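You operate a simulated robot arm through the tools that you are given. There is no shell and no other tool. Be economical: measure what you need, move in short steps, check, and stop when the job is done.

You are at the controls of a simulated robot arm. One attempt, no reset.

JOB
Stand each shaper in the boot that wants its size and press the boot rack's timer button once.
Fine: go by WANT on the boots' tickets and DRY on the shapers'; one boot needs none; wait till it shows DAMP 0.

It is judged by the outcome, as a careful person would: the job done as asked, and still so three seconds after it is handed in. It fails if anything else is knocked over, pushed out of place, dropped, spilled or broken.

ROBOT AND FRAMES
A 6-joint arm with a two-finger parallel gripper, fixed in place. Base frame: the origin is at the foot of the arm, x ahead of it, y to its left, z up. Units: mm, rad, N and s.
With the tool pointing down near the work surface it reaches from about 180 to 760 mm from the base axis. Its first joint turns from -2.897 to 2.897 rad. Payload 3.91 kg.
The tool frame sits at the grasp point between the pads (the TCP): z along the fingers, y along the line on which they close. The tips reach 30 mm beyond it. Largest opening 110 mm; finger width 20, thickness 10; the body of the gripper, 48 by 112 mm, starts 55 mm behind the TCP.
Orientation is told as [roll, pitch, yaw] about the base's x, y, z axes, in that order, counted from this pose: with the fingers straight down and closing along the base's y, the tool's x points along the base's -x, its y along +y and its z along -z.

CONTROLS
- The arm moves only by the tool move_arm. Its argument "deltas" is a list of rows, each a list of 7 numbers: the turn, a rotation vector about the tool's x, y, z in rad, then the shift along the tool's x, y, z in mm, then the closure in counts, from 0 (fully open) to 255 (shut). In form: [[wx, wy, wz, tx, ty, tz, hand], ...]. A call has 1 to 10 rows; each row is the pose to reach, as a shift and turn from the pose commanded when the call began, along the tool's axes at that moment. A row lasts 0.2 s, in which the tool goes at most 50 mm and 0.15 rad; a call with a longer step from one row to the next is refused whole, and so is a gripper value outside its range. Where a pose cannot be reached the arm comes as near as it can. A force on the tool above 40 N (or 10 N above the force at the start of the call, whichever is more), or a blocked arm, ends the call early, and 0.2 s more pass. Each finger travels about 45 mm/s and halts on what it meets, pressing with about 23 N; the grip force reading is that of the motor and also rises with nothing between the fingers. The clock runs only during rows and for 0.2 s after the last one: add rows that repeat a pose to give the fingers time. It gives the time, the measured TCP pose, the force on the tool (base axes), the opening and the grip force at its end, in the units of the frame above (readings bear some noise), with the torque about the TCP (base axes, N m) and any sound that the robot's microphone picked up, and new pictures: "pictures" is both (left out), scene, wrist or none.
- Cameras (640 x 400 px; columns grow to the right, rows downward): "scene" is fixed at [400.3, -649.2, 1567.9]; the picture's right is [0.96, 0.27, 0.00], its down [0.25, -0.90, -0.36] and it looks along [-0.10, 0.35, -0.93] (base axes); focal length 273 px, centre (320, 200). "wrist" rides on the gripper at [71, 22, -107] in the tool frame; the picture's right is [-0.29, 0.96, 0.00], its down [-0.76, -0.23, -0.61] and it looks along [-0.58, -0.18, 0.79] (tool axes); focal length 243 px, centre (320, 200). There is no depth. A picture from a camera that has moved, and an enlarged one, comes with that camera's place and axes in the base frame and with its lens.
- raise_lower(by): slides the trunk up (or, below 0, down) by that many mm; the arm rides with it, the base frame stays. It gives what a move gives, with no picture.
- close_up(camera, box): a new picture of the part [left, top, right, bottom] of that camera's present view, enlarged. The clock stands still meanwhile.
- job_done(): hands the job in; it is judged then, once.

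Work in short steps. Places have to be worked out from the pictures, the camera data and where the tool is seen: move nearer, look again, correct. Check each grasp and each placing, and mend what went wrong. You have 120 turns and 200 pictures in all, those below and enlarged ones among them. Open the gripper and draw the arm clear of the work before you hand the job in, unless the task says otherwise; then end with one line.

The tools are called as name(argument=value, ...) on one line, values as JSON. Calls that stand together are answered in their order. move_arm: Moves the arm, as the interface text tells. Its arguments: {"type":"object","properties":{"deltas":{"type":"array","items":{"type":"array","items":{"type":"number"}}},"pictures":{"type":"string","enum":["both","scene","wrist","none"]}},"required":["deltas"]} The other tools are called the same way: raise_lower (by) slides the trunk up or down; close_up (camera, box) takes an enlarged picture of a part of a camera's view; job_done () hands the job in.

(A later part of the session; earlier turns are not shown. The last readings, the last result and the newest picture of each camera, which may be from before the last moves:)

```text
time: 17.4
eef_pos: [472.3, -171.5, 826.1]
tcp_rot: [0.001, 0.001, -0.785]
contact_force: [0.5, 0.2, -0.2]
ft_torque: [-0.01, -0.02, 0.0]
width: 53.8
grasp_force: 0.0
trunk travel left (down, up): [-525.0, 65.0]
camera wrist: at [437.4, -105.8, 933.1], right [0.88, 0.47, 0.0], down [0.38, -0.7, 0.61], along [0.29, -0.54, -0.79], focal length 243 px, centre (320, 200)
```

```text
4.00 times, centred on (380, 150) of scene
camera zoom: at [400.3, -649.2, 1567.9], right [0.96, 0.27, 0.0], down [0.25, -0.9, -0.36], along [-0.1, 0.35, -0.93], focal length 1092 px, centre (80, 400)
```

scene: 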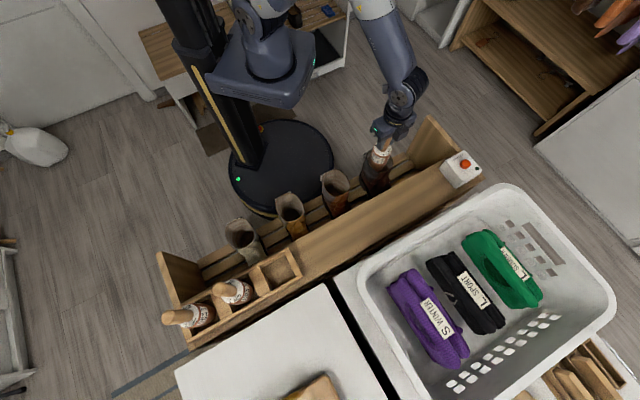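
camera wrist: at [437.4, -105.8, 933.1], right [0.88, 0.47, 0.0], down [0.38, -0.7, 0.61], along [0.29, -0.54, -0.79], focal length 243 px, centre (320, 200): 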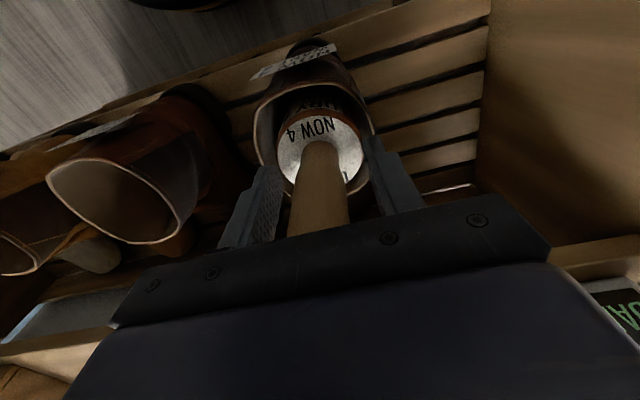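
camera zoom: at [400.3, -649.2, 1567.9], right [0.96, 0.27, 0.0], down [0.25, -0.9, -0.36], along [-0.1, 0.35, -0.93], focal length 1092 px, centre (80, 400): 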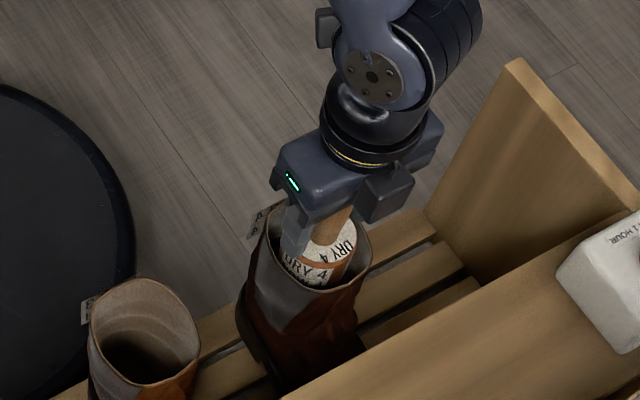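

Released and standing, with the fingers clear of the handle. I withdraw straight up.

move_arm(deltas=[[0, 0, 0, 0, 0, -30, 130], [0, 0, 0, 0, 0, -70, 130], [0, 0, 0, 0, 0, -110, 110], [0, 0, 0, 0, 0, -155, 90], [0, 0, 0, 0, 0, -200, 60], [0, 0, 0, 0, 0, -245, 60], [0, 0, 0, 0, 0, -280, 60]], pictures="both")

close_up(camera="scene", box=[330, 100, 430, 200])

```text
time: 19.0
eef_pos: [469.8, -173.1, 1106.0]
tcp_rot: [-0.001, 0.001, -0.784]
contact_force: [0.7, 0.1, 0.0]
ft_torque: [-0.01, 0.03, 0.0]
width: 84.3
grasp_force: 0.0
trunk travel left (down, up): [-525.0, 65.0]
camera wrist: at [436.0, -106.1, 1214.3], right [0.88, 0.47, 0.0], down [0.38, -0.7, 0.61], along [0.29, -0.54, -0.79], focal length 243 px, centre (320, 200)
```

scene: 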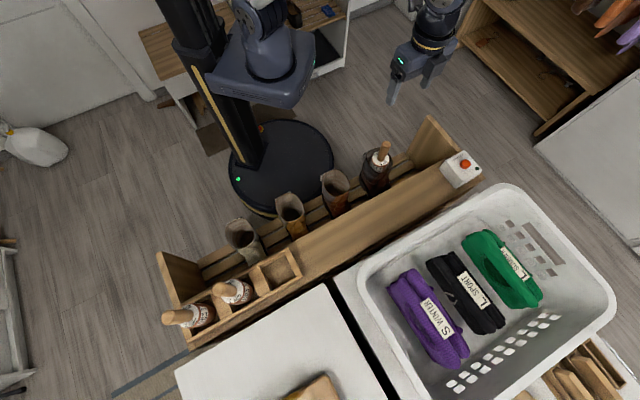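
wrist: 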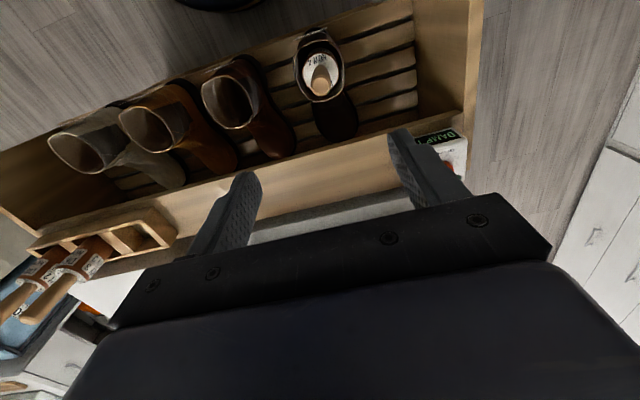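

```text
4.00 times, centred on (380, 150) of scene
camera zoom: at [400.3, -649.2, 1567.9], right [0.96, 0.27, 0.0], down [0.25, -0.9, -0.36], along [-0.1, 0.35, -0.93], focal length 1092 px, centre (80, 400)
```

zoom: 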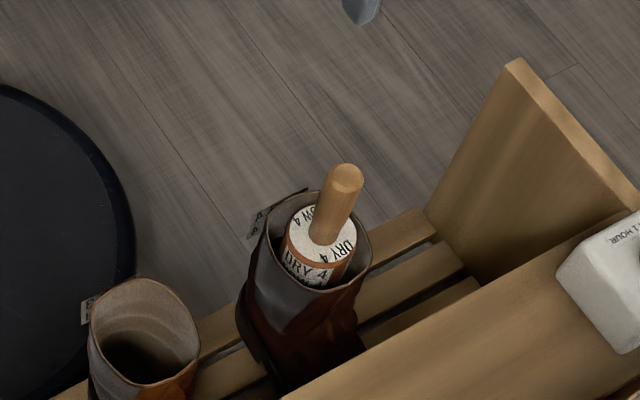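

Shaper 4 stands well in boot 4. For the farther shapers I raise the trunk 60 mm to gain reach.

raise_lower(by=60)

```text
time: 20.0
eef_pos: [470.8, -173.6, 1166.7]
tcp_rot: [0.001, 0.001, -0.784]
contact_force: [0.3, 0.0, -0.1]
ft_torque: [-0.03, -0.01, 0.01]
width: 84.4
grasp_force: 0.1
trunk travel left (down, up): [-585.0, 5.0]
```

Next I travel back to shaper 3, staying high.

move_arm(deltas=[[0, 0, 0, -13, -43, 4, 60], [0, 0, 0, -26, -86, 8, 60], [0, 0, 0, -39, -129, 12, 60], [0, 0, 0, -52, -172, 16, 60], [0, 0, 0, -65, -215, 20, 60], [0, 0, 0, -78, -258, 24, 60], [0, 0, 0, -91, -301, 28, 60], [0, 0, 0, -104, -344, 32, 60], [0, 0, 0, -117, -387, 36, 60], [0, 0, 0, -130, -428, 40, 60]], pictures="none")

move_arm(deltas=[[0, 0, 0, -11, -36, 8, 60], [0, 0, 0, -22, -71, 16, 60], [0, 0, 0, -32.7, -106.5, 32, 60]], pictures="wrist")

```text
time: 22.2
eef_pos: [261.0, -567.5, 1125.4]
tcp_rot: [0.001, 0.001, -0.783]
contact_force: [0.0, -0.4, -0.5]
ft_torque: [0.02, 0.02, 0.05]
width: 84.1
grasp_force: 0.1
trunk travel left (down, up): [-585.0, 5.0]
```

```text
time: 23.0
eef_pos: [206.5, -664.4, 1092.8]
tcp_rot: [0.002, 0.003, -0.784]
contact_force: [0.2, -0.1, -0.3]
ft_torque: [0.02, -0.04, -0.02]
width: 84.2
grasp_force: 0.2
trunk travel left (down, up): [-585.0, 5.0]
camera wrist: at [172.5, -598.9, 1200.7], right [0.88, 0.47, 0.0], down [0.38, -0.7, 0.61], along [0.29, -0.53, -0.8], focal length 243 px, centre (320, 200)
```

wrist: 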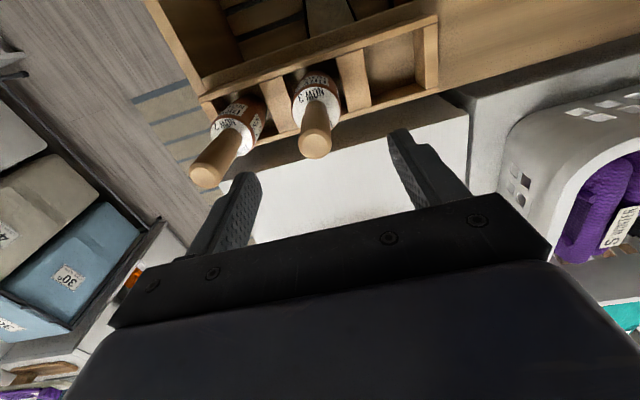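

Shaper 3's handle is at about (208,-671). I correct by (1.5,-7) mm and descend around it.

move_arm(deltas=[[0, 0, 0, -6, -3.9, 10, 60], [0, 0, 0, -6, -3.9, 45, 60], [0, 0, 0, -6, -3.9, 80, 60], [0, 0, 0, -6, -3.9, 107, 60]], pictures="wrist")

```text
time: 24.0
eef_pos: [210.3, -674.0, 988.1]
tcp_rot: [-0.002, 0.0, -0.783]
contact_force: [-0.2, 0.0, 0.0]
ft_torque: [0.02, 0.0, 0.01]
width: 84.4
grasp_force: 0.1
out of reach, approached as far as the arm can: row 1
trunk travel left (down, up): [-585.0, 5.0]
camera wrist: at [175.4, -607.9, 1094.9], right [0.88, 0.47, 0.0], down [0.38, -0.7, 0.61], along [0.29, -0.54, -0.79], focal length 243 px, centre (320, 200)
```

wrist: 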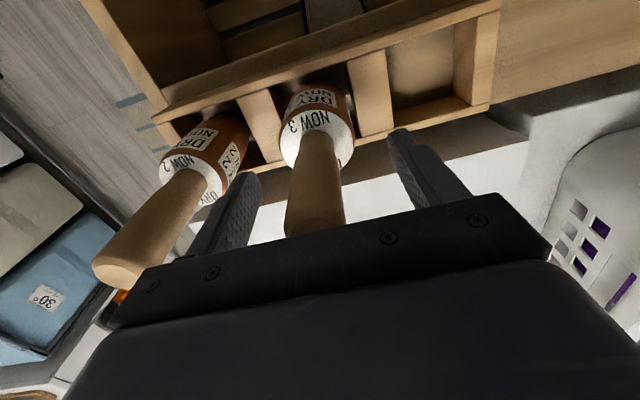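

The handle is between the fingers; I close and lift a little.

move_arm(deltas=[[0, 0, 0, 0, 0, 0, 255], [0, 0, 0, 0, 0, 0, 255], [0, 0, 0, 0, 0, 0, 255], [0, 0, 0, 0, 0, 0, 255], [0, 0, 0, 0, 0, 0, 255], [0, 0, 0, 0, 0, 0, 255]], pictures="wrist")

```text
time: 25.4
eef_pos: [209.6, -673.0, 989.0]
tcp_rot: [0.0, 0.001, -0.783]
contact_force: [0.1, -0.2, -0.9]
ft_torque: [-0.09, 0.09, 0.0]
width: 25.4
grasp_force: 23.3
trunk travel left (down, up): [-585.0, 5.0]
camera wrist: at [175.3, -608.0, 1095.3], right [0.88, 0.47, 0.0], down [0.38, -0.7, 0.61], along [0.29, -0.54, -0.79], focal length 243 px, centre (320, 200)
```

wrist: 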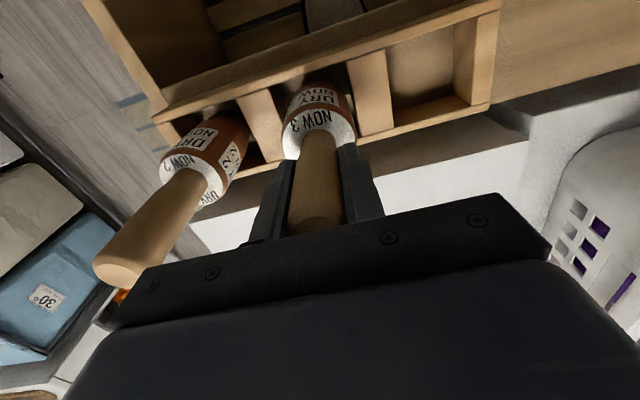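

Gripped. I lift it 60 mm straight up, watching the reach.

move_arm(deltas=[[0, 0, 0, 0, 0, -15, 255], [0, 0, 0, 0, 0, -30, 255], [0, 0, 0, 0, 0, -45, 255], [0, 0, 0, 0, 0, -60, 255]], pictures="both")

close_up(camera="scene", box=[150, 190, 330, 340])

```text
time: 26.4
eef_pos: [210.2, -674.6, 1048.6]
tcp_rot: [0.0, 0.0, -0.783]
contact_force: [0.0, 0.1, -1.4]
ft_torque: [0.01, -0.01, -0.01]
width: 25.2
grasp_force: 22.6
trunk travel left (down, up): [-585.0, 5.0]
camera wrist: at [175.5, -607.1, 1154.6], right [0.88, 0.47, 0.0], down [0.38, -0.7, 0.61], along [0.29, -0.54, -0.79], focal length 243 px, centre (320, 200)
```

scene: 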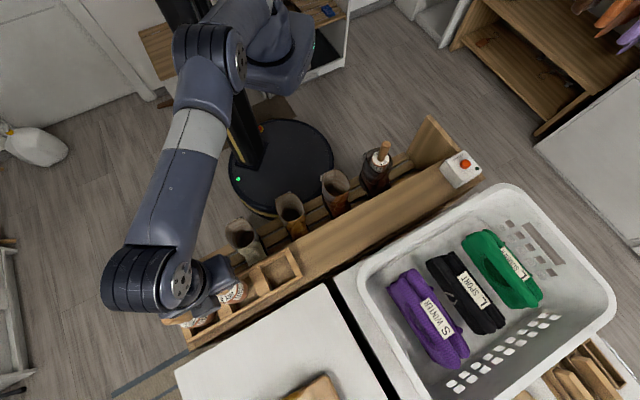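
wrist: 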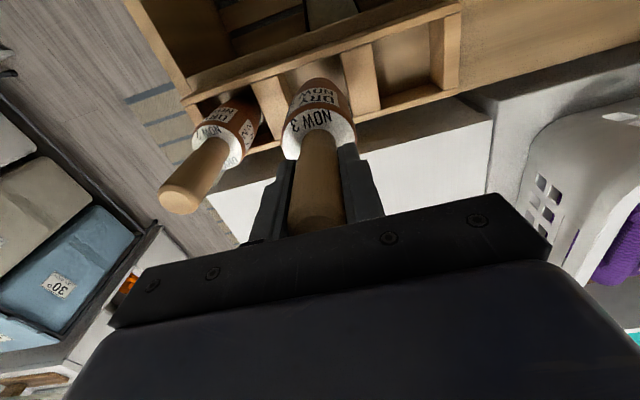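

```text
2.67 times, centred on (240, 265) of scene
camera zoom: at [400.3, -649.2, 1567.9], right [0.96, 0.27, 0.0], down [0.25, -0.9, -0.36], along [-0.1, 0.35, -0.93], focal length 728 px, centre (533, 27)
```

zoom: 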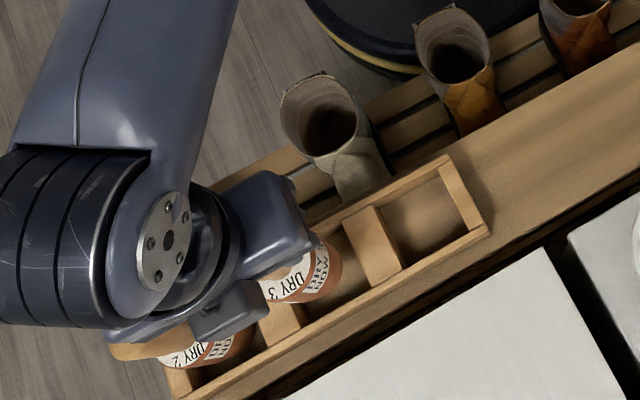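

Its bottom (~905) now clears the holder's rim (~872). I carry it to boot 3, estimated at (358,-287).

move_arm(deltas=[[0, 0, 0, 6, 10, -8, 255], [0, 0, 0, 20, 40, -16, 255], [0, 0, 0, 38, 82, -16, 255], [0, 0, 0, 56, 124, -16, 255], [0, 0, 0, 75, 167, -10, 255], [0, 0, 0, 94, 210, 0, 255], [0, 0, 0, 113, 253, 10, 255], [0, 0, 0, 132, 296, 25, 255], [0, 0, 0, 151, 338, 40, 255], [0, 0, 0, 169, 378, 50, 255]], pictures="both")

close_up(camera="scene", box=[280, 120, 380, 220])

close_up(camera="wrist", box=[240, 0, 420, 160])

```text
time: 28.6
eef_pos: [356.4, -285.1, 995.9]
tcp_rot: [0.001, 0.0, -0.784]
contact_force: [0.1, 0.7, -2.1]
ft_torque: [0.03, 0.0, 0.02]
width: 25.4
grasp_force: 22.7
trunk travel left (down, up): [-585.0, 5.0]
camera wrist: at [322.6, -217.3, 1102.1], right [0.88, 0.47, 0.0], down [0.38, -0.7, 0.61], along [0.29, -0.54, -0.79], focal length 243 px, centre (320, 200)
```

scene: 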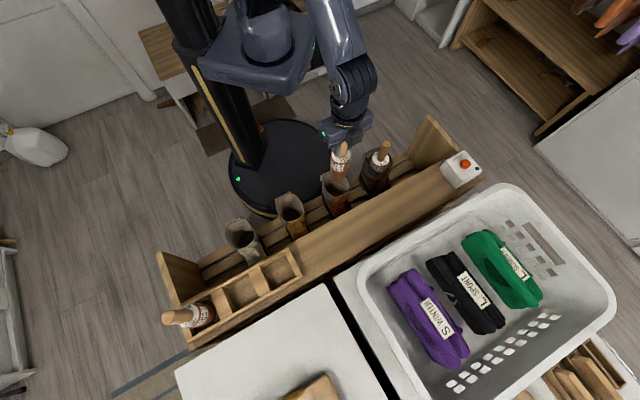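
wrist: 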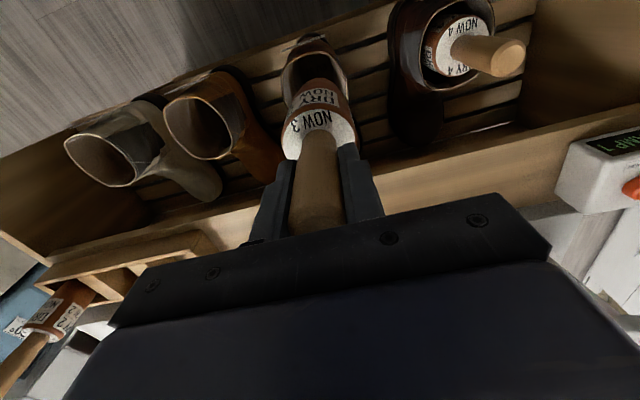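

```text
4.00 times, centred on (330, 170) of scene
camera zoom: at [400.3, -649.2, 1567.9], right [0.96, 0.27, 0.0], down [0.25, -0.9, -0.36], along [-0.1, 0.35, -0.93], focal length 1092 px, centre (280, 320)
```

zoom: 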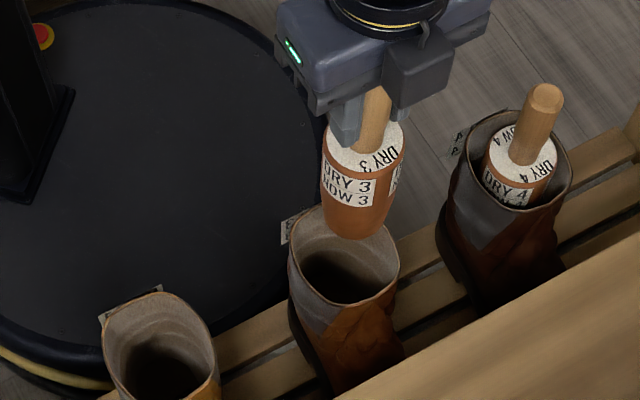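

```text
2.50 times, centred on (330, 80) of wrist
camera zoom: at [322.6, -217.3, 1102.1], right [0.88, 0.47, 0.0], down [0.38, -0.7, 0.61], along [0.29, -0.54, -0.79], focal length 606 px, centre (295, 500)
```

zoom: 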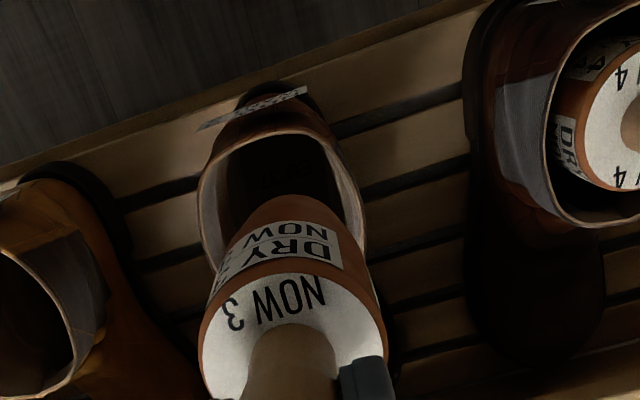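

Slightly off along the row; I correct by about 3 mm and lower into boot 3.

move_arm(deltas=[[0, 0, 0, -3, -3, 0, 255], [0, 0, 0, -3, -3, 25, 255], [0, 0, 0, -3, -3, 50, 255], [0, 0, 0, -3, -3, 75, 255], [0, 0, 0, -3, -3, 100, 255], [0, 0, 0, -3, -3, 125, 255]], pictures="wrist")

close_up(camera="scene", box=[280, 120, 380, 220])

```text
time: 30.0
eef_pos: [356.0, -289.8, 872.3]
tcp_rot: [0.0, 0.001, -0.783]
contact_force: [0.3, 0.1, -0.4]
ft_torque: [0.02, -0.02, -0.01]
width: 25.5
grasp_force: 23.3
trunk travel left (down, up): [-585.0, 5.0]
camera wrist: at [321.9, -223.2, 979.1], right [0.88, 0.47, 0.0], down [0.38, -0.7, 0.61], along [0.29, -0.54, -0.79], focal length 243 px, centre (320, 200)
```

wrist: 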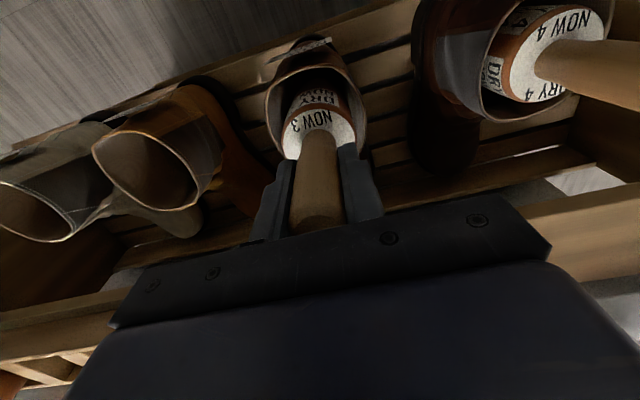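

```text
4.00 times, centred on (330, 170) of scene
camera zoom: at [400.3, -649.2, 1567.9], right [0.96, 0.27, 0.0], down [0.25, -0.9, -0.36], along [-0.1, 0.35, -0.93], focal length 1092 px, centre (280, 320)
```

zoom: 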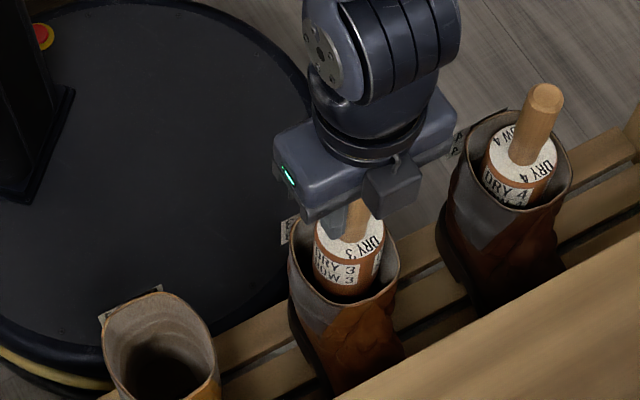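

Inside without contact. I lower slowly to landing.

move_arm(deltas=[[0, 0, 0, 0, 0, 9, 255], [0, 0, 0, 0, 0, 18, 255], [0, 0, 0, 0, 0, 27, 255], [0, 0, 0, 0, 0, 35, 255], [0, 0, 0, 0, 0, 41, 255]], pictures="none")

```text
time: 31.2
eef_pos: [357.1, -290.9, 834.7]
tcp_rot: [-0.001, -0.003, -0.782]
contact_force: [3.2, 2.2, 22.5]
ft_torque: [0.33, -0.34, -0.01]
width: 25.5
grasp_force: 22.8
trunk travel left (down, up): [-585.0, 5.0]
```

Landed at the expected depth. I ease off and open.

move_arm(deltas=[[0, 0, 0, 0, 0, -2.5, 255], [0, 0, 0, 0, 0, -2.5, 140], [0, 0, 0, 0, 0, -2.5, 130], [0, 0, 0, 0, 0, -2.5, 130], [0, 0, 0, 0, 0, -2.5, 130]], pictures="wrist")

close_up(camera="scene", box=[280, 120, 380, 220])

```text
time: 32.4
eef_pos: [356.3, -291.2, 836.0]
tcp_rot: [0.0, 0.001, -0.785]
contact_force: [0.2, -0.1, 1.4]
ft_torque: [-0.01, 0.01, -0.01]
width: 53.7
grasp_force: 0.0
trunk travel left (down, up): [-585.0, 5.0]
camera wrist: at [322.0, -224.5, 941.8], right [0.88, 0.47, 0.0], down [0.38, -0.7, 0.61], along [0.29, -0.54, -0.79], focal length 243 px, centre (320, 200)
```

wrist: 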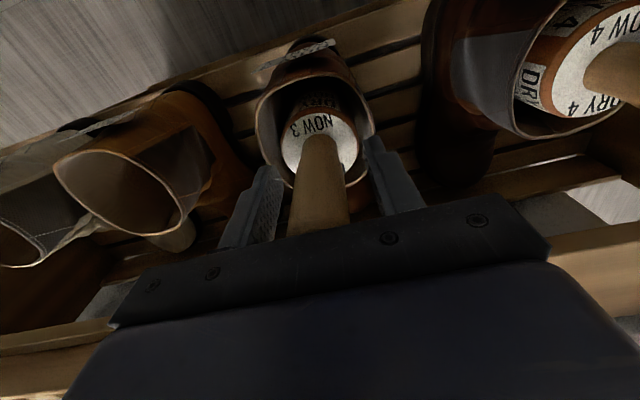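

```text
4.00 times, centred on (330, 170) of scene
camera zoom: at [400.3, -649.2, 1567.9], right [0.96, 0.27, 0.0], down [0.25, -0.9, -0.36], along [-0.1, 0.35, -0.93], focal length 1092 px, centre (280, 320)
```

zoom: 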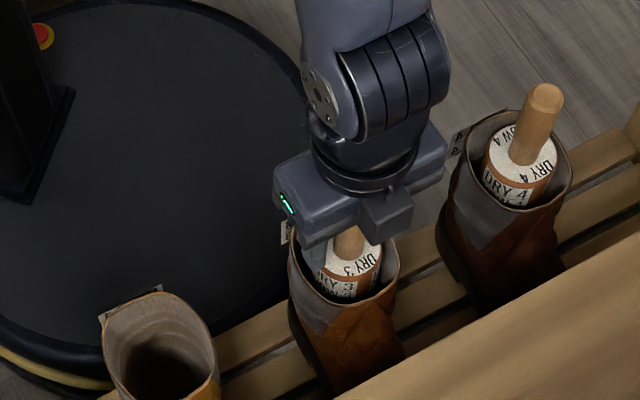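

Shaper 3 is placed and the fingers are free. I withdraw upward.

move_arm(deltas=[[0, 0, 0, 0, 0, -30, 130], [0, 0, 0, 0, 0, -75, 130], [0, 0, 0, 0, 0, -120, 100], [0, 0, 0, 0, 0, -165, 60], [0, 0, 0, 0, 0, -210, 60], [0, 0, 0, 0, 0, -255, 60]], pictures="scene")

move_arm(deltas=[[0, 0, 0.06, -10, -43, 0, 60], [0, 0, 0.12, -20, -86, 0, 60], [0, 0, 0.18, -30, -129, 0, 60], [0, 0, 0.24, -40, -172, 0, 60], [0, 0, 0.3, -50, -215, 0, 60], [0, 0, 0.36, -60, -258, 0, 60], [0, 0, 0.42, -70, -301, 0, 60], [0, 0, 0.48, -80, -344, 0, 60], [0, 0, 0.54, -90, -387, 0, 60], [0, 0, 0.6, -98, -424, 0, 60]], pictures="wrist")

```text
time: 33.8
eef_pos: [355.1, -290.8, 1089.7]
tcp_rot: [-0.001, 0.0, -0.784]
contact_force: [-0.4, -0.5, -0.6]
ft_torque: [0.01, 0.0, -0.02]
width: 84.1
grasp_force: 0.1
trunk travel left (down, up): [-585.0, 5.0]
```

scene: 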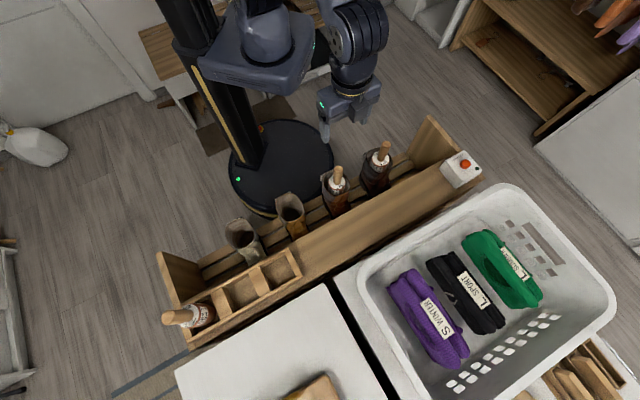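

```text
time: 36.0
eef_pos: [125.8, -659.4, 1089.2]
tcp_rot: [0.001, 0.003, -1.386]
contact_force: [0.2, 0.4, -0.3]
ft_torque: [-0.02, 0.05, -0.03]
width: 84.1
grasp_force: 0.0
trunk travel left (down, up): [-585.0, 5.0]
camera wrist: at [134.1, -584.4, 1196.7], right [0.99, -0.11, 0.0], down [-0.09, -0.79, 0.61], along [-0.07, -0.6, -0.79], focal length 243 px, centre (320, 200)
```

wrist: 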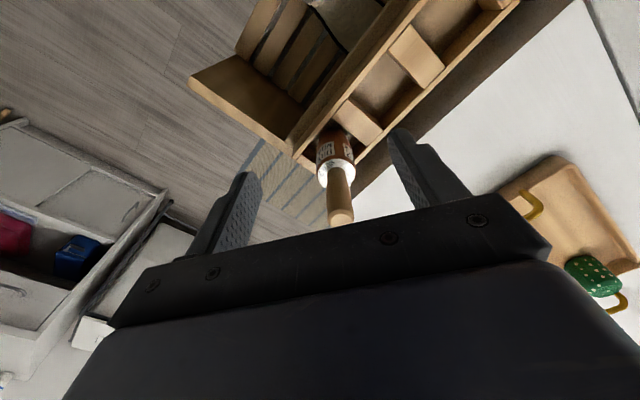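

Shaper 2's handle is at about (137,-743), r≈756, at the edge of reach. Closing tangentially, I tilt the tool outward 0.3 rad (about the closing axis) to gain reach.

move_arm(deltas=[[0, -0.1, 0, 0, 0, 0, 60], [0, -0.2, 0, 0, 0, 0, 60], [0, -0.3, 0, 0, 0, 0, 60]], pictures="wrist")

```text
time: 36.8
eef_pos: [125.2, -660.0, 1089.4]
tcp_rot: [0.002, -0.301, -1.383]
contact_force: [0.4, 0.1, -0.5]
ft_torque: [0.02, -0.02, 0.0]
width: 84.1
grasp_force: 0.0
trunk travel left (down, up): [-585.0, 5.0]
camera wrist: at [130.0, -556.1, 1170.2], right [0.99, -0.09, 0.09], down [-0.13, -0.58, 0.81], along [-0.03, -0.81, -0.59], focal length 243 px, centre (320, 200)
```

wrist: 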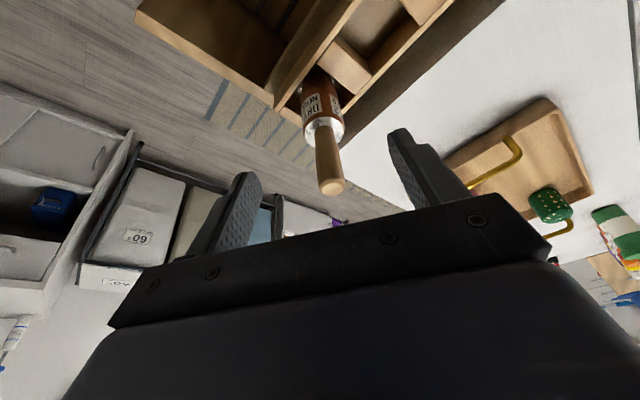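

Position confirmed at (135,-741). I drop inward of the handle first, then slide outward around it.

move_arm(deltas=[[0, 0, 0, -1, 0.7, 31, 60], [0, 0, 0, -2, 1.4, 62, 60], [0, 0, 0, -3.2, 2.2, 94, 60]], pictures="both")

```text
time: 37.6
eef_pos: [133.9, -688.7, 998.6]
tcp_rot: [-0.001, -0.3, -1.384]
contact_force: [0.0, 0.1, -0.1]
ft_torque: [-0.02, 0.0, -0.01]
width: 84.0
grasp_force: 0.1
trunk travel left (down, up): [-585.0, 5.0]
camera wrist: at [138.3, -586.1, 1080.3], right [0.99, -0.09, 0.09], down [-0.13, -0.58, 0.81], along [-0.03, -0.81, -0.59], focal length 243 px, centre (320, 200)
```

scene: 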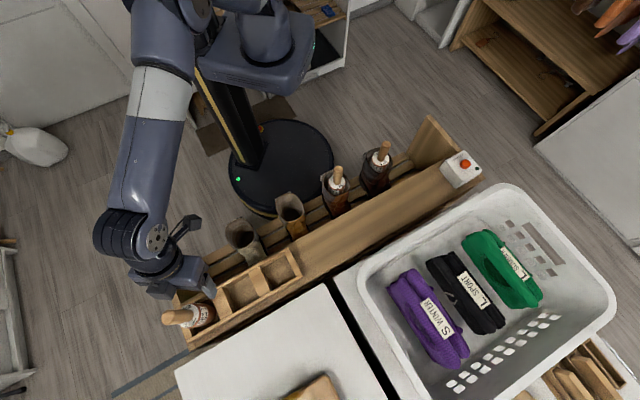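
wrist: 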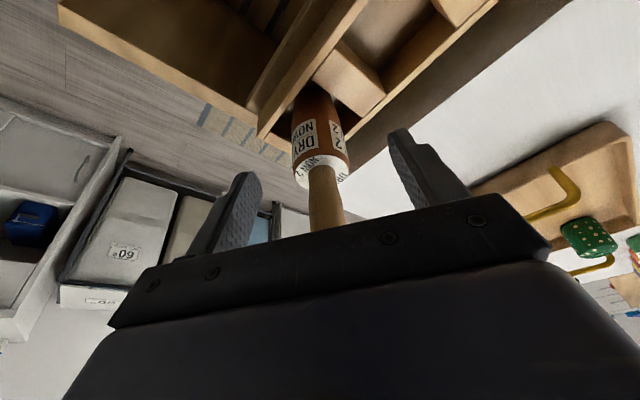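

Lateral alignment is good. I slide outward and slightly down so the handle comes between the pads.

move_arm(deltas=[[0, 0, 0, -16, -2.5, 9, 60], [0, 0, 0, -32, -5, 19, 60], [0, 0, 0, -47, -7, 28, 60]], pictures="both")

close_up(camera="scene", box=[140, 250, 260, 350])

```text
time: 38.4
eef_pos: [137.8, -743.1, 988.1]
tcp_rot: [0.0, -0.301, -1.385]
contact_force: [0.5, -0.6, 0.1]
ft_torque: [-0.03, 0.01, -0.01]
width: 84.4
grasp_force: 0.0
trunk travel left (down, up): [-585.0, 5.0]
camera wrist: at [140.7, -639.9, 1068.5], right [0.99, -0.1, 0.09], down [-0.13, -0.58, 0.81], along [-0.03, -0.81, -0.59], focal length 243 px, centre (320, 200)
```

scene: 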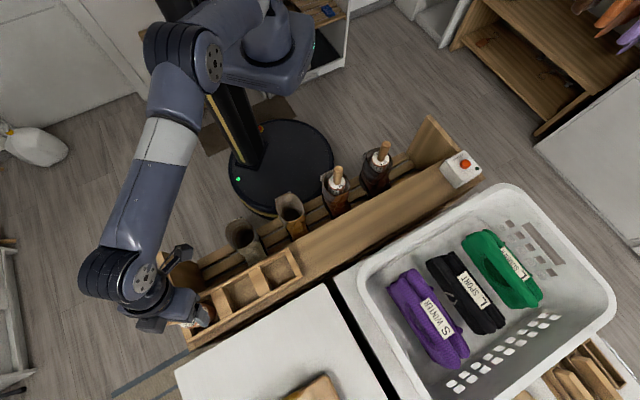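
wrist: 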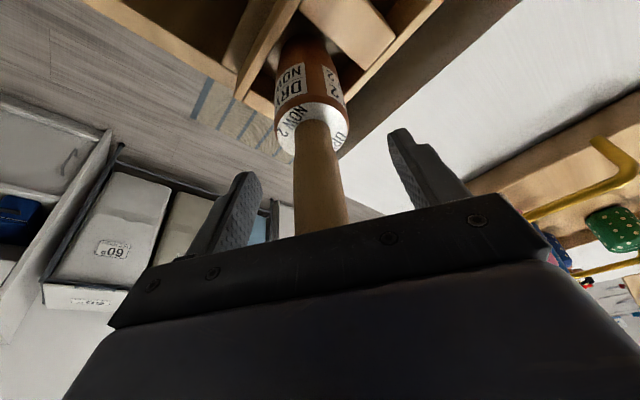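

```text
4.00 times, centred on (200, 300) of scene
camera zoom: at [400.3, -649.2, 1567.9], right [0.96, 0.27, 0.0], down [0.25, -0.9, -0.36], along [-0.1, 0.35, -0.93], focal length 1092 px, centre (800, -200)
```

zoom: 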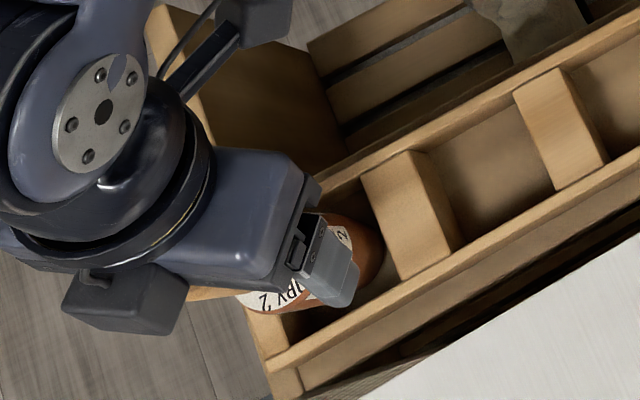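

The handle lies between the pads. I close and check the width.

move_arm(deltas=[[0, 0, 0, 0, 0, 0, 150], [0, 0, 0, 0, 0, 0, 255], [0, 0, 0, 0, 0, 0, 255], [0, 0, 0, 0, 0, 0, 255], [0, 0, 0, 0, 0, 0, 255], [0, 0, 0, 0, 0, 0, 255]], pictures="wrist")

close_up(camera="scene", box=[140, 250, 260, 350])

```text
time: 39.8
eef_pos: [137.2, -742.1, 987.7]
tcp_rot: [0.0, -0.301, -1.384]
contact_force: [-0.2, -0.9, -0.5]
ft_torque: [0.03, -0.02, 0.02]
width: 25.3
grasp_force: 23.1
trunk travel left (down, up): [-585.0, 5.0]
camera wrist: at [140.8, -639.7, 1068.4], right [0.99, -0.1, 0.09], down [-0.13, -0.58, 0.81], along [-0.03, -0.81, -0.59], focal length 243 px, centre (320, 200)
```

wrist: 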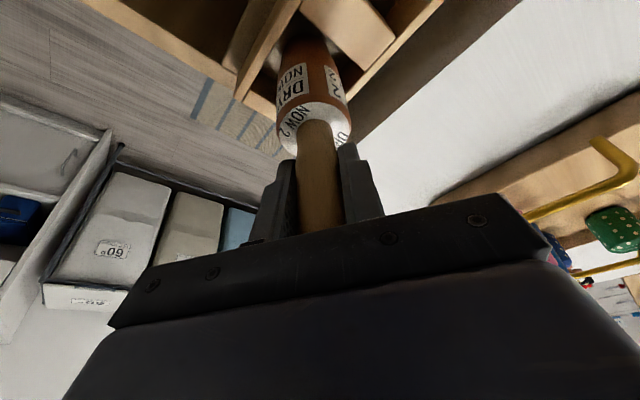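

```text
4.00 times, centred on (200, 300) of scene
camera zoom: at [400.3, -649.2, 1567.9], right [0.96, 0.27, 0.0], down [0.25, -0.9, -0.36], along [-0.1, 0.35, -0.93], focal length 1092 px, centre (800, -200)
```

zoom: 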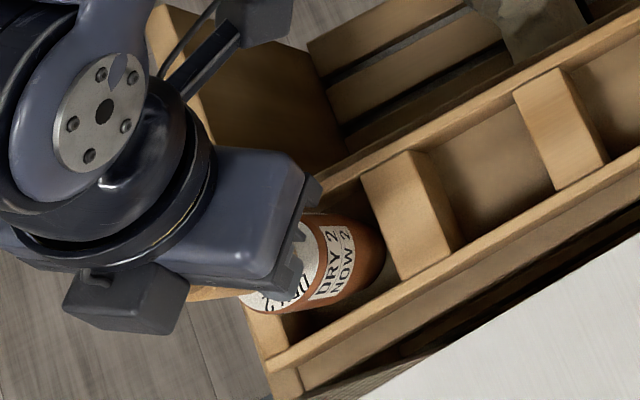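

Gripped properly. I lift vertically 60 mm (in tool axes).

move_arm(deltas=[[0, 0, 0, -4.4, 0, -14.3, 255], [0, 0, 0, -8.9, 0, -28.7, 255], [0, 0, 0, -13.3, 0, -43, 255], [0, 0, 0, -17.7, 0, -57.3, 255]], pictures="both")

close_up(camera="scene", box=[120, 210, 300, 350])

```text
time: 40.8
eef_pos: [137.3, -743.1, 1047.9]
tcp_rot: [0.002, -0.299, -1.383]
contact_force: [-0.3, -0.2, -1.9]
ft_torque: [-0.02, -0.01, -0.04]
width: 25.3
grasp_force: 23.0
trunk travel left (down, up): [-585.0, 5.0]
camera wrist: at [140.7, -640.6, 1128.4], right [0.99, -0.1, 0.09], down [-0.13, -0.58, 0.81], along [-0.03, -0.81, -0.59], focal length 243 px, centre (320, 200)
```

scene: 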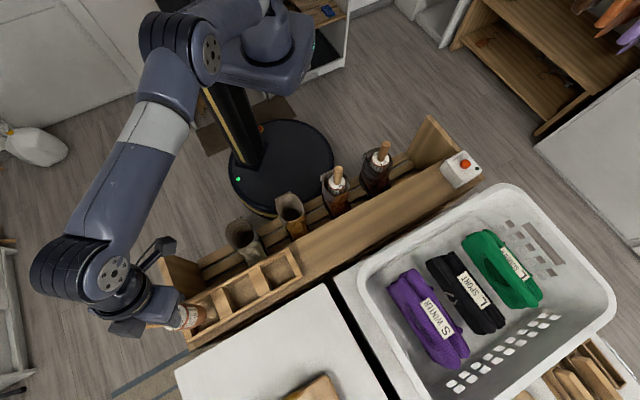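
wrist: 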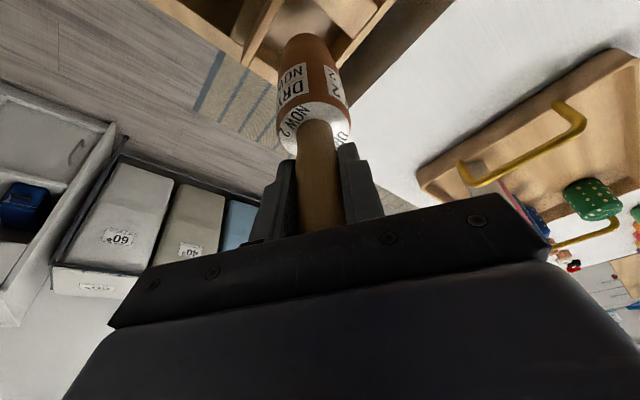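

```text
2.86 times, centred on (210, 280) of scene
camera zoom: at [400.3, -649.2, 1567.9], right [0.96, 0.27, 0.0], down [0.25, -0.9, -0.36], along [-0.1, 0.35, -0.93], focal length 780 px, centre (634, -29)
```

zoom: 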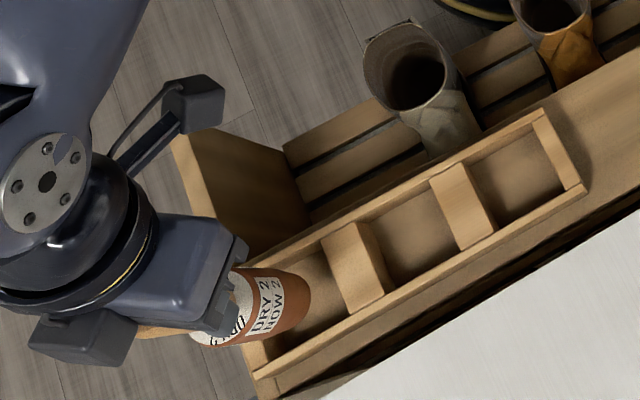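

Lifted and vertical. I translate (orientation fixed) to boot 1 at about (125,-524), then drop to just above the rim.

move_arm(deltas=[[0, 0, 0, 36, 5, -11, 255], [0, 0, 0, 79, 11, -24.5, 255], [0, 0, 0, 122, 17, -38, 255], [0, 0, 0, 165, 23, -51, 255], [0, 0, 0, 207.6, 28.9, -64.2, 255], [0, 0, 0, 214, 28.9, -43, 255], [0, 0, 0, 220.9, 28.9, -21.2, 255]], pictures="both")

close_up(camera="scene", box=[180, 170, 300, 290])

close_up(camera="wrist", box=[220, 0, 420, 160])

```text
time: 42.4
eef_pos: [126.0, -524.4, 1002.4]
tcp_rot: [-0.001, -0.299, -1.384]
contact_force: [-0.1, -0.5, -1.4]
ft_torque: [0.04, 0.03, 0.0]
width: 25.4
grasp_force: 22.4
trunk travel left (down, up): [-585.0, 5.0]
camera wrist: at [129.0, -422.1, 1082.4], right [0.99, -0.09, 0.09], down [-0.13, -0.58, 0.81], along [-0.03, -0.81, -0.59], focal length 243 px, centre (320, 200)
```

scene: 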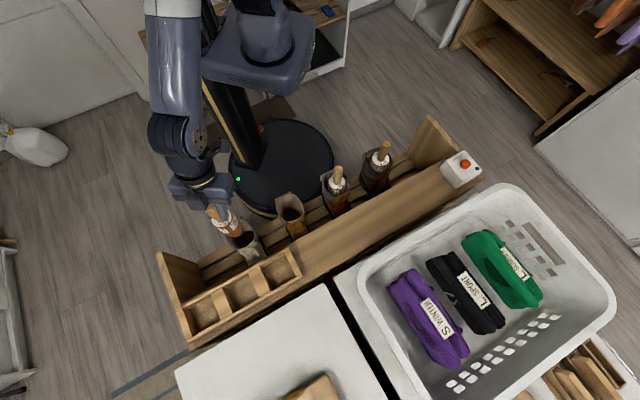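
wrist: 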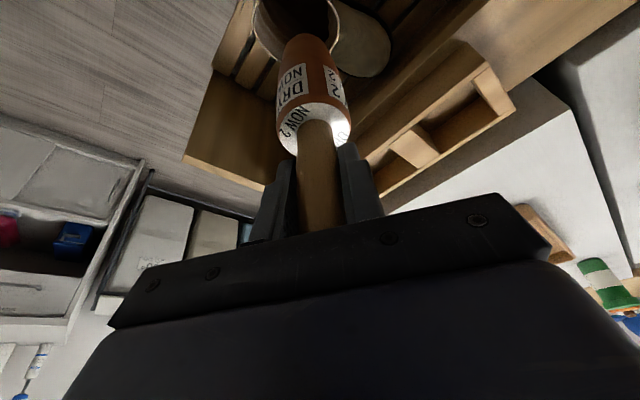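

```text
3.33 times, centred on (240, 230) of scene
camera zoom: at [400.3, -649.2, 1567.9], right [0.96, 0.27, 0.0], down [0.25, -0.9, -0.36], along [-0.1, 0.35, -0.93], focal length 910 px, centre (587, 100)
```

zoom: 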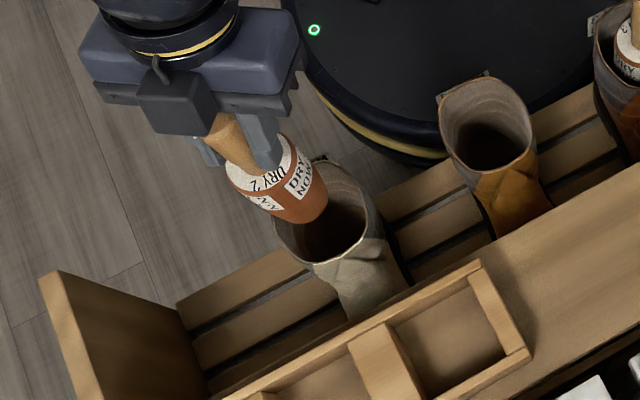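

```text
2.50 times, centred on (320, 80) of wrist
camera zoom: at [129.0, -422.1, 1082.4], right [0.99, -0.09, 0.09], down [-0.13, -0.58, 0.81], along [-0.03, -0.81, -0.59], focal length 606 px, centre (320, 500)
```

zoom: 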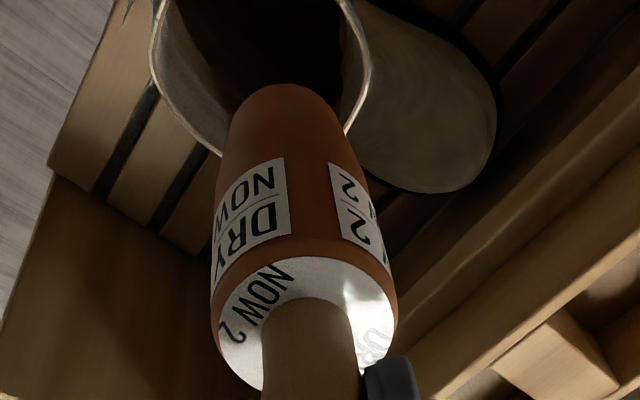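

The projected axis matches the boot 1 opening within a few mm. I lower vertically into it.

move_arm(deltas=[[0, 0, 0, 7.4, 0, 23.9, 255], [0, 0, 0, 14.8, 0, 47.8, 255], [0, 0, 0, 22.2, 0, 71.6, 255], [0, 0, 0, 29.6, 0, 95.5, 255], [0, 0, 0, 36.9, 0, 119.4, 255]], pictures="wrist")

close_up(camera="scene", box=[180, 170, 300, 290])

```text
time: 43.6
eef_pos: [127.6, -524.1, 877.9]
tcp_rot: [0.003, -0.3, -1.386]
contact_force: [-0.7, -0.7, -0.8]
ft_torque: [0.01, 0.01, -0.02]
width: 25.1
grasp_force: 22.7
trunk travel left (down, up): [-585.0, 5.0]
camera wrist: at [129.3, -421.8, 958.9], right [0.99, -0.1, 0.09], down [-0.12, -0.58, 0.81], along [-0.03, -0.81, -0.59], focal length 243 px, centre (320, 200)
```

wrist: 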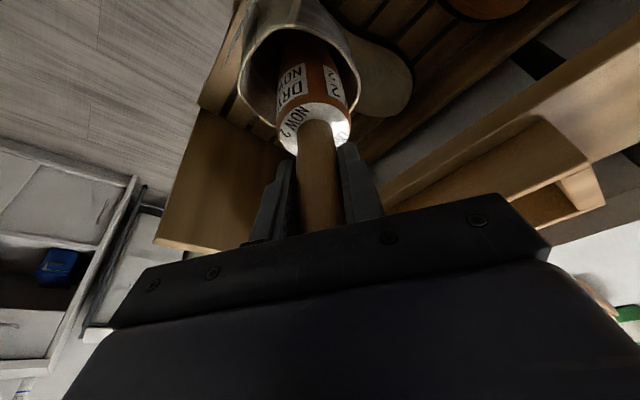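

```text
3.33 times, centred on (240, 230) of scene
camera zoom: at [400.3, -649.2, 1567.9], right [0.96, 0.27, 0.0], down [0.25, -0.9, -0.36], along [-0.1, 0.35, -0.93], focal length 910 px, centre (587, 100)
```

zoom: 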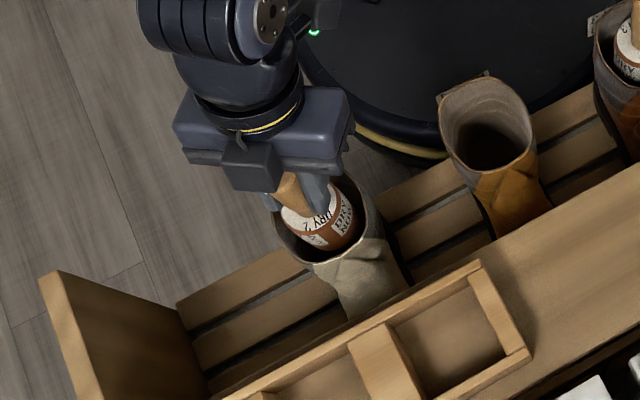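

Inside with no contact; I nudge 3 mm toward the boot's back and lower slowly to landing.

move_arm(deltas=[[0, 0, 0, 2.2, -1.6, -0.7, 255], [0, 0, 0, 4.9, -1.6, 7.9, 255], [0, 0, 0, 7.5, -1.6, 16.5, 255], [0, 0, 0, 10.2, -1.6, 25.1, 255], [0, 0, 0, 12.8, -1.6, 33.7, 255], [0, 0, 0, 15.2, -1.6, 41.3, 255]], pictures="wrist")

```text
time: 45.0
eef_pos: [124.5, -523.5, 837.2]
tcp_rot: [-0.001, -0.307, -1.384]
contact_force: [-2.0, 0.8, 21.7]
ft_torque: [-0.24, 0.35, -0.1]
width: 25.3
grasp_force: 22.9
trunk travel left (down, up): [-585.0, 5.0]
camera wrist: at [127.0, -420.1, 917.6], right [0.99, -0.09, 0.09], down [-0.13, -0.57, 0.81], along [-0.03, -0.81, -0.58], focal length 243 px, centre (320, 200)
```

wrist: 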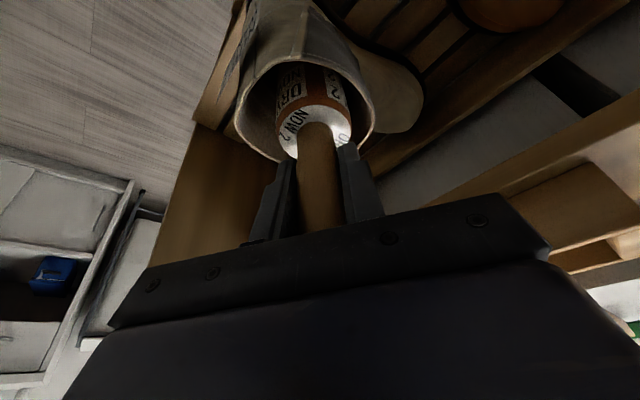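

Landed. I ease off and open the fingers partway.

move_arm(deltas=[[0, 0, 0, -0.9, 0, -2.9, 255], [0, 0, 0, -0.9, 0, -2.9, 140], [0, 0, 0, -0.9, 0, -2.9, 125], [0, 0, 0, -0.9, 0, -2.9, 125], [0, 0, 0, -0.9, 0, -2.9, 125]], pictures="wrist")

close_up(camera="scene", box=[180, 170, 300, 290])

```text
time: 46.2
eef_pos: [123.5, -522.2, 836.9]
tcp_rot: [-0.001, -0.3, -1.384]
contact_force: [0.0, -1.1, 0.1]
ft_torque: [0.0, 0.01, 0.03]
width: 56.0
grasp_force: 0.2
trunk travel left (down, up): [-585.0, 5.0]
camera wrist: at [127.3, -419.8, 918.2], right [0.99, -0.1, 0.09], down [-0.13, -0.58, 0.81], along [-0.03, -0.81, -0.59], focal length 243 px, centre (320, 200)
```

wrist: 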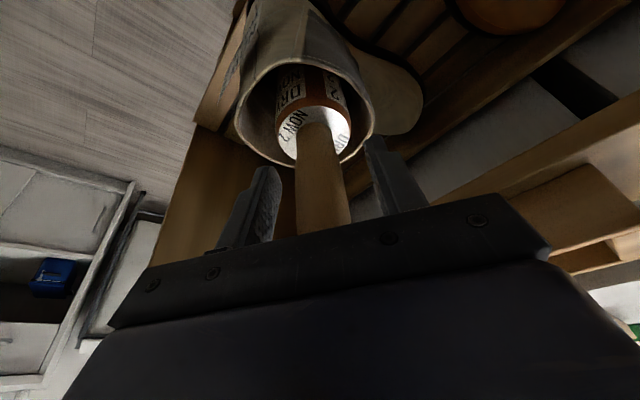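

```text
3.33 times, centred on (240, 230) of scene
camera zoom: at [400.3, -649.2, 1567.9], right [0.96, 0.27, 0.0], down [0.25, -0.9, -0.36], along [-0.1, 0.35, -0.93], focal length 910 px, centre (587, 100)
```

zoom: 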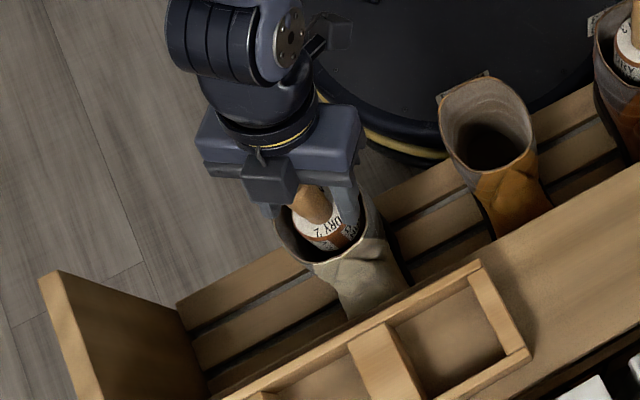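

Released. I withdraw back along the tool axis, the fingers straddling the handle.

move_arm(deltas=[[0, 0, 0, 0, 0, -20, 125], [0, 0, 0, 0, 0, -60, 125], [0, 0, 0, 0, 0, -105, 125], [0, 0, 0, 0, 0, -150, 125], [0, 0.1, 0, 0, 0, -190, 255], [0, 0.2, 0, 0, 0, -225, 255], [0, 0.3, 0, 0, 0, -260, 255], [0, 0.3, 0, 0, 0, -260, 255]], pictures="both")

close_up(camera="scene", box=[180, 130, 420, 290])

```text
time: 48.0
eef_pos: [108.8, -447.3, 1083.5]
tcp_rot: [0.0, 0.0, -1.384]
contact_force: [-0.2, -0.6, 0.1]
ft_torque: [-0.04, 0.01, -0.01]
width: 0.0
grasp_force: 23.1
trunk travel left (down, up): [-585.0, 5.0]
camera wrist: at [117.3, -372.5, 1190.4], right [0.99, -0.11, 0.0], down [-0.09, -0.79, 0.61], along [-0.07, -0.6, -0.79], focal length 243 px, centre (320, 200)
```

scene: 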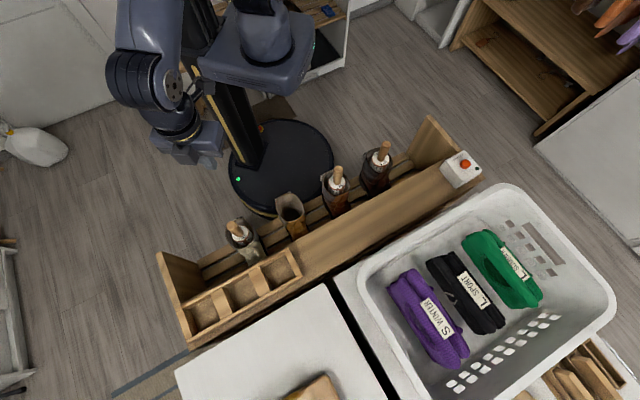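
wrist: 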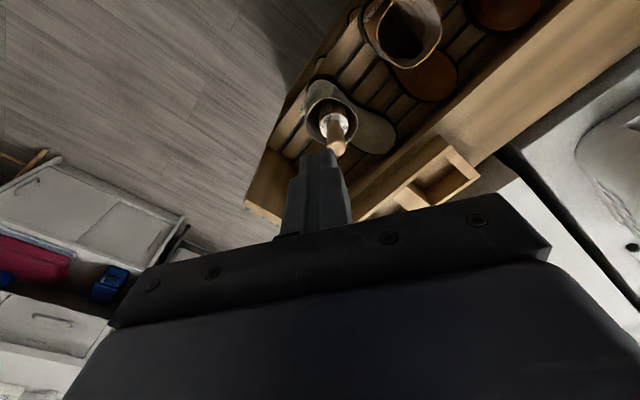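

```text
2.50 times, centred on (300, 210) of scene
camera zoom: at [400.3, -649.2, 1567.9], right [0.96, 0.27, 0.0], down [0.25, -0.9, -0.36], along [-0.1, 0.35, -0.93], focal length 683 px, centre (370, 175)
```

zoom: 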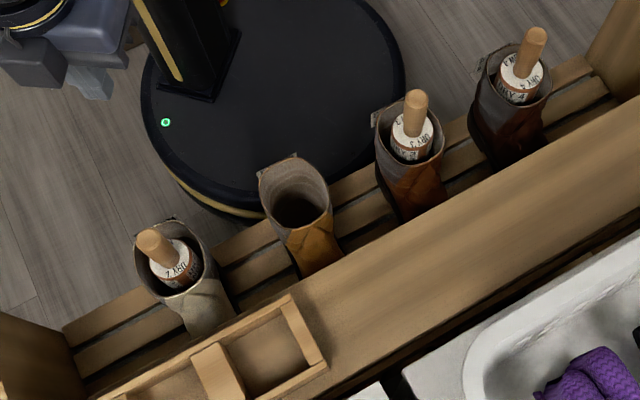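

All three shapers stand in boots 1, 3 and 4. The button top triangulates to about (688,-185,905). With the fingers shut I swing over toward it, high above the shapers.

move_arm(deltas=[[0, 0, -0.07, 22, 31, 0, 255], [0, 0, -0.14, 44, 62, 0, 255], [0, 0, -0.21, 66, 94, 0, 255], [0, 0, -0.28, 88, 125, 0, 255], [0, 0, -0.35, 110, 157, 0, 255], [0, 0, -0.42, 132, 188, 0, 255], [0, 0, -0.49, 154, 220, 0, 255], [0, 0, -0.56, 176, 251, 0, 255], [0, 0, -0.6, 198, 283, 0, 255]], pictures="none")

```text
time: 50.0
eef_pos: [352.8, -197.7, 1082.7]
tcp_rot: [0.0, -0.001, -0.783]
contact_force: [0.2, 0.1, -0.1]
ft_torque: [0.06, 0.01, -0.03]
width: 0.1
grasp_force: 23.5
trunk travel left (down, up): [-585.0, 5.0]
```

move_arm(deltas=[[0, 0, -0.07, -24, 30, 6, 255], [0, 0, -0.14, -48, 60, 12, 255], [0, 0, -0.21, -72, 89, 18, 255], [0, 0, -0.28, -96, 119, 24, 255], [0, 0, -0.35, -121, 149, 30, 255], [0, 0, -0.42, -145, 178, 36, 255], [0, 0, -0.48, -169, 208, 43, 255]], pictures="both")

```text
time: 51.6
eef_pos: [618.6, -171.1, 1041.3]
tcp_rot: [0.001, 0.0, -0.303]
contact_force: [-0.3, -0.2, -0.2]
ft_torque: [-0.05, 0.01, -0.01]
width: 0.0
grasp_force: 22.8
trunk travel left (down, up): [-585.0, 5.0]
camera wrist: at [557.5, -128.1, 1148.2], right [0.56, 0.83, 0.0], down [0.66, -0.45, 0.61], along [0.5, -0.34, -0.79], focal length 243 px, centre (320, 200)
```

scene: 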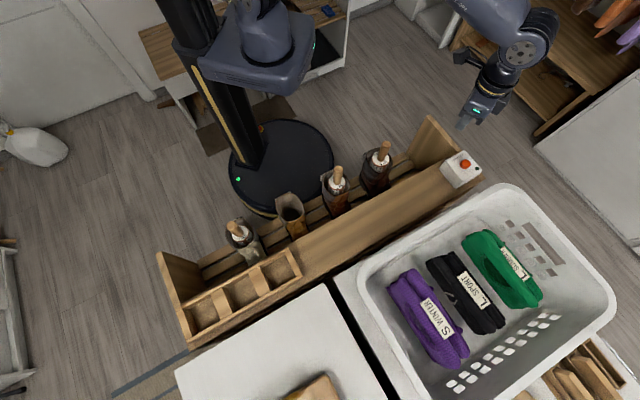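
wrist: 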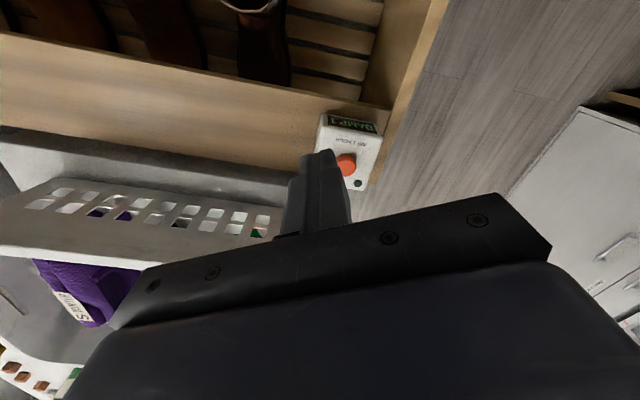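

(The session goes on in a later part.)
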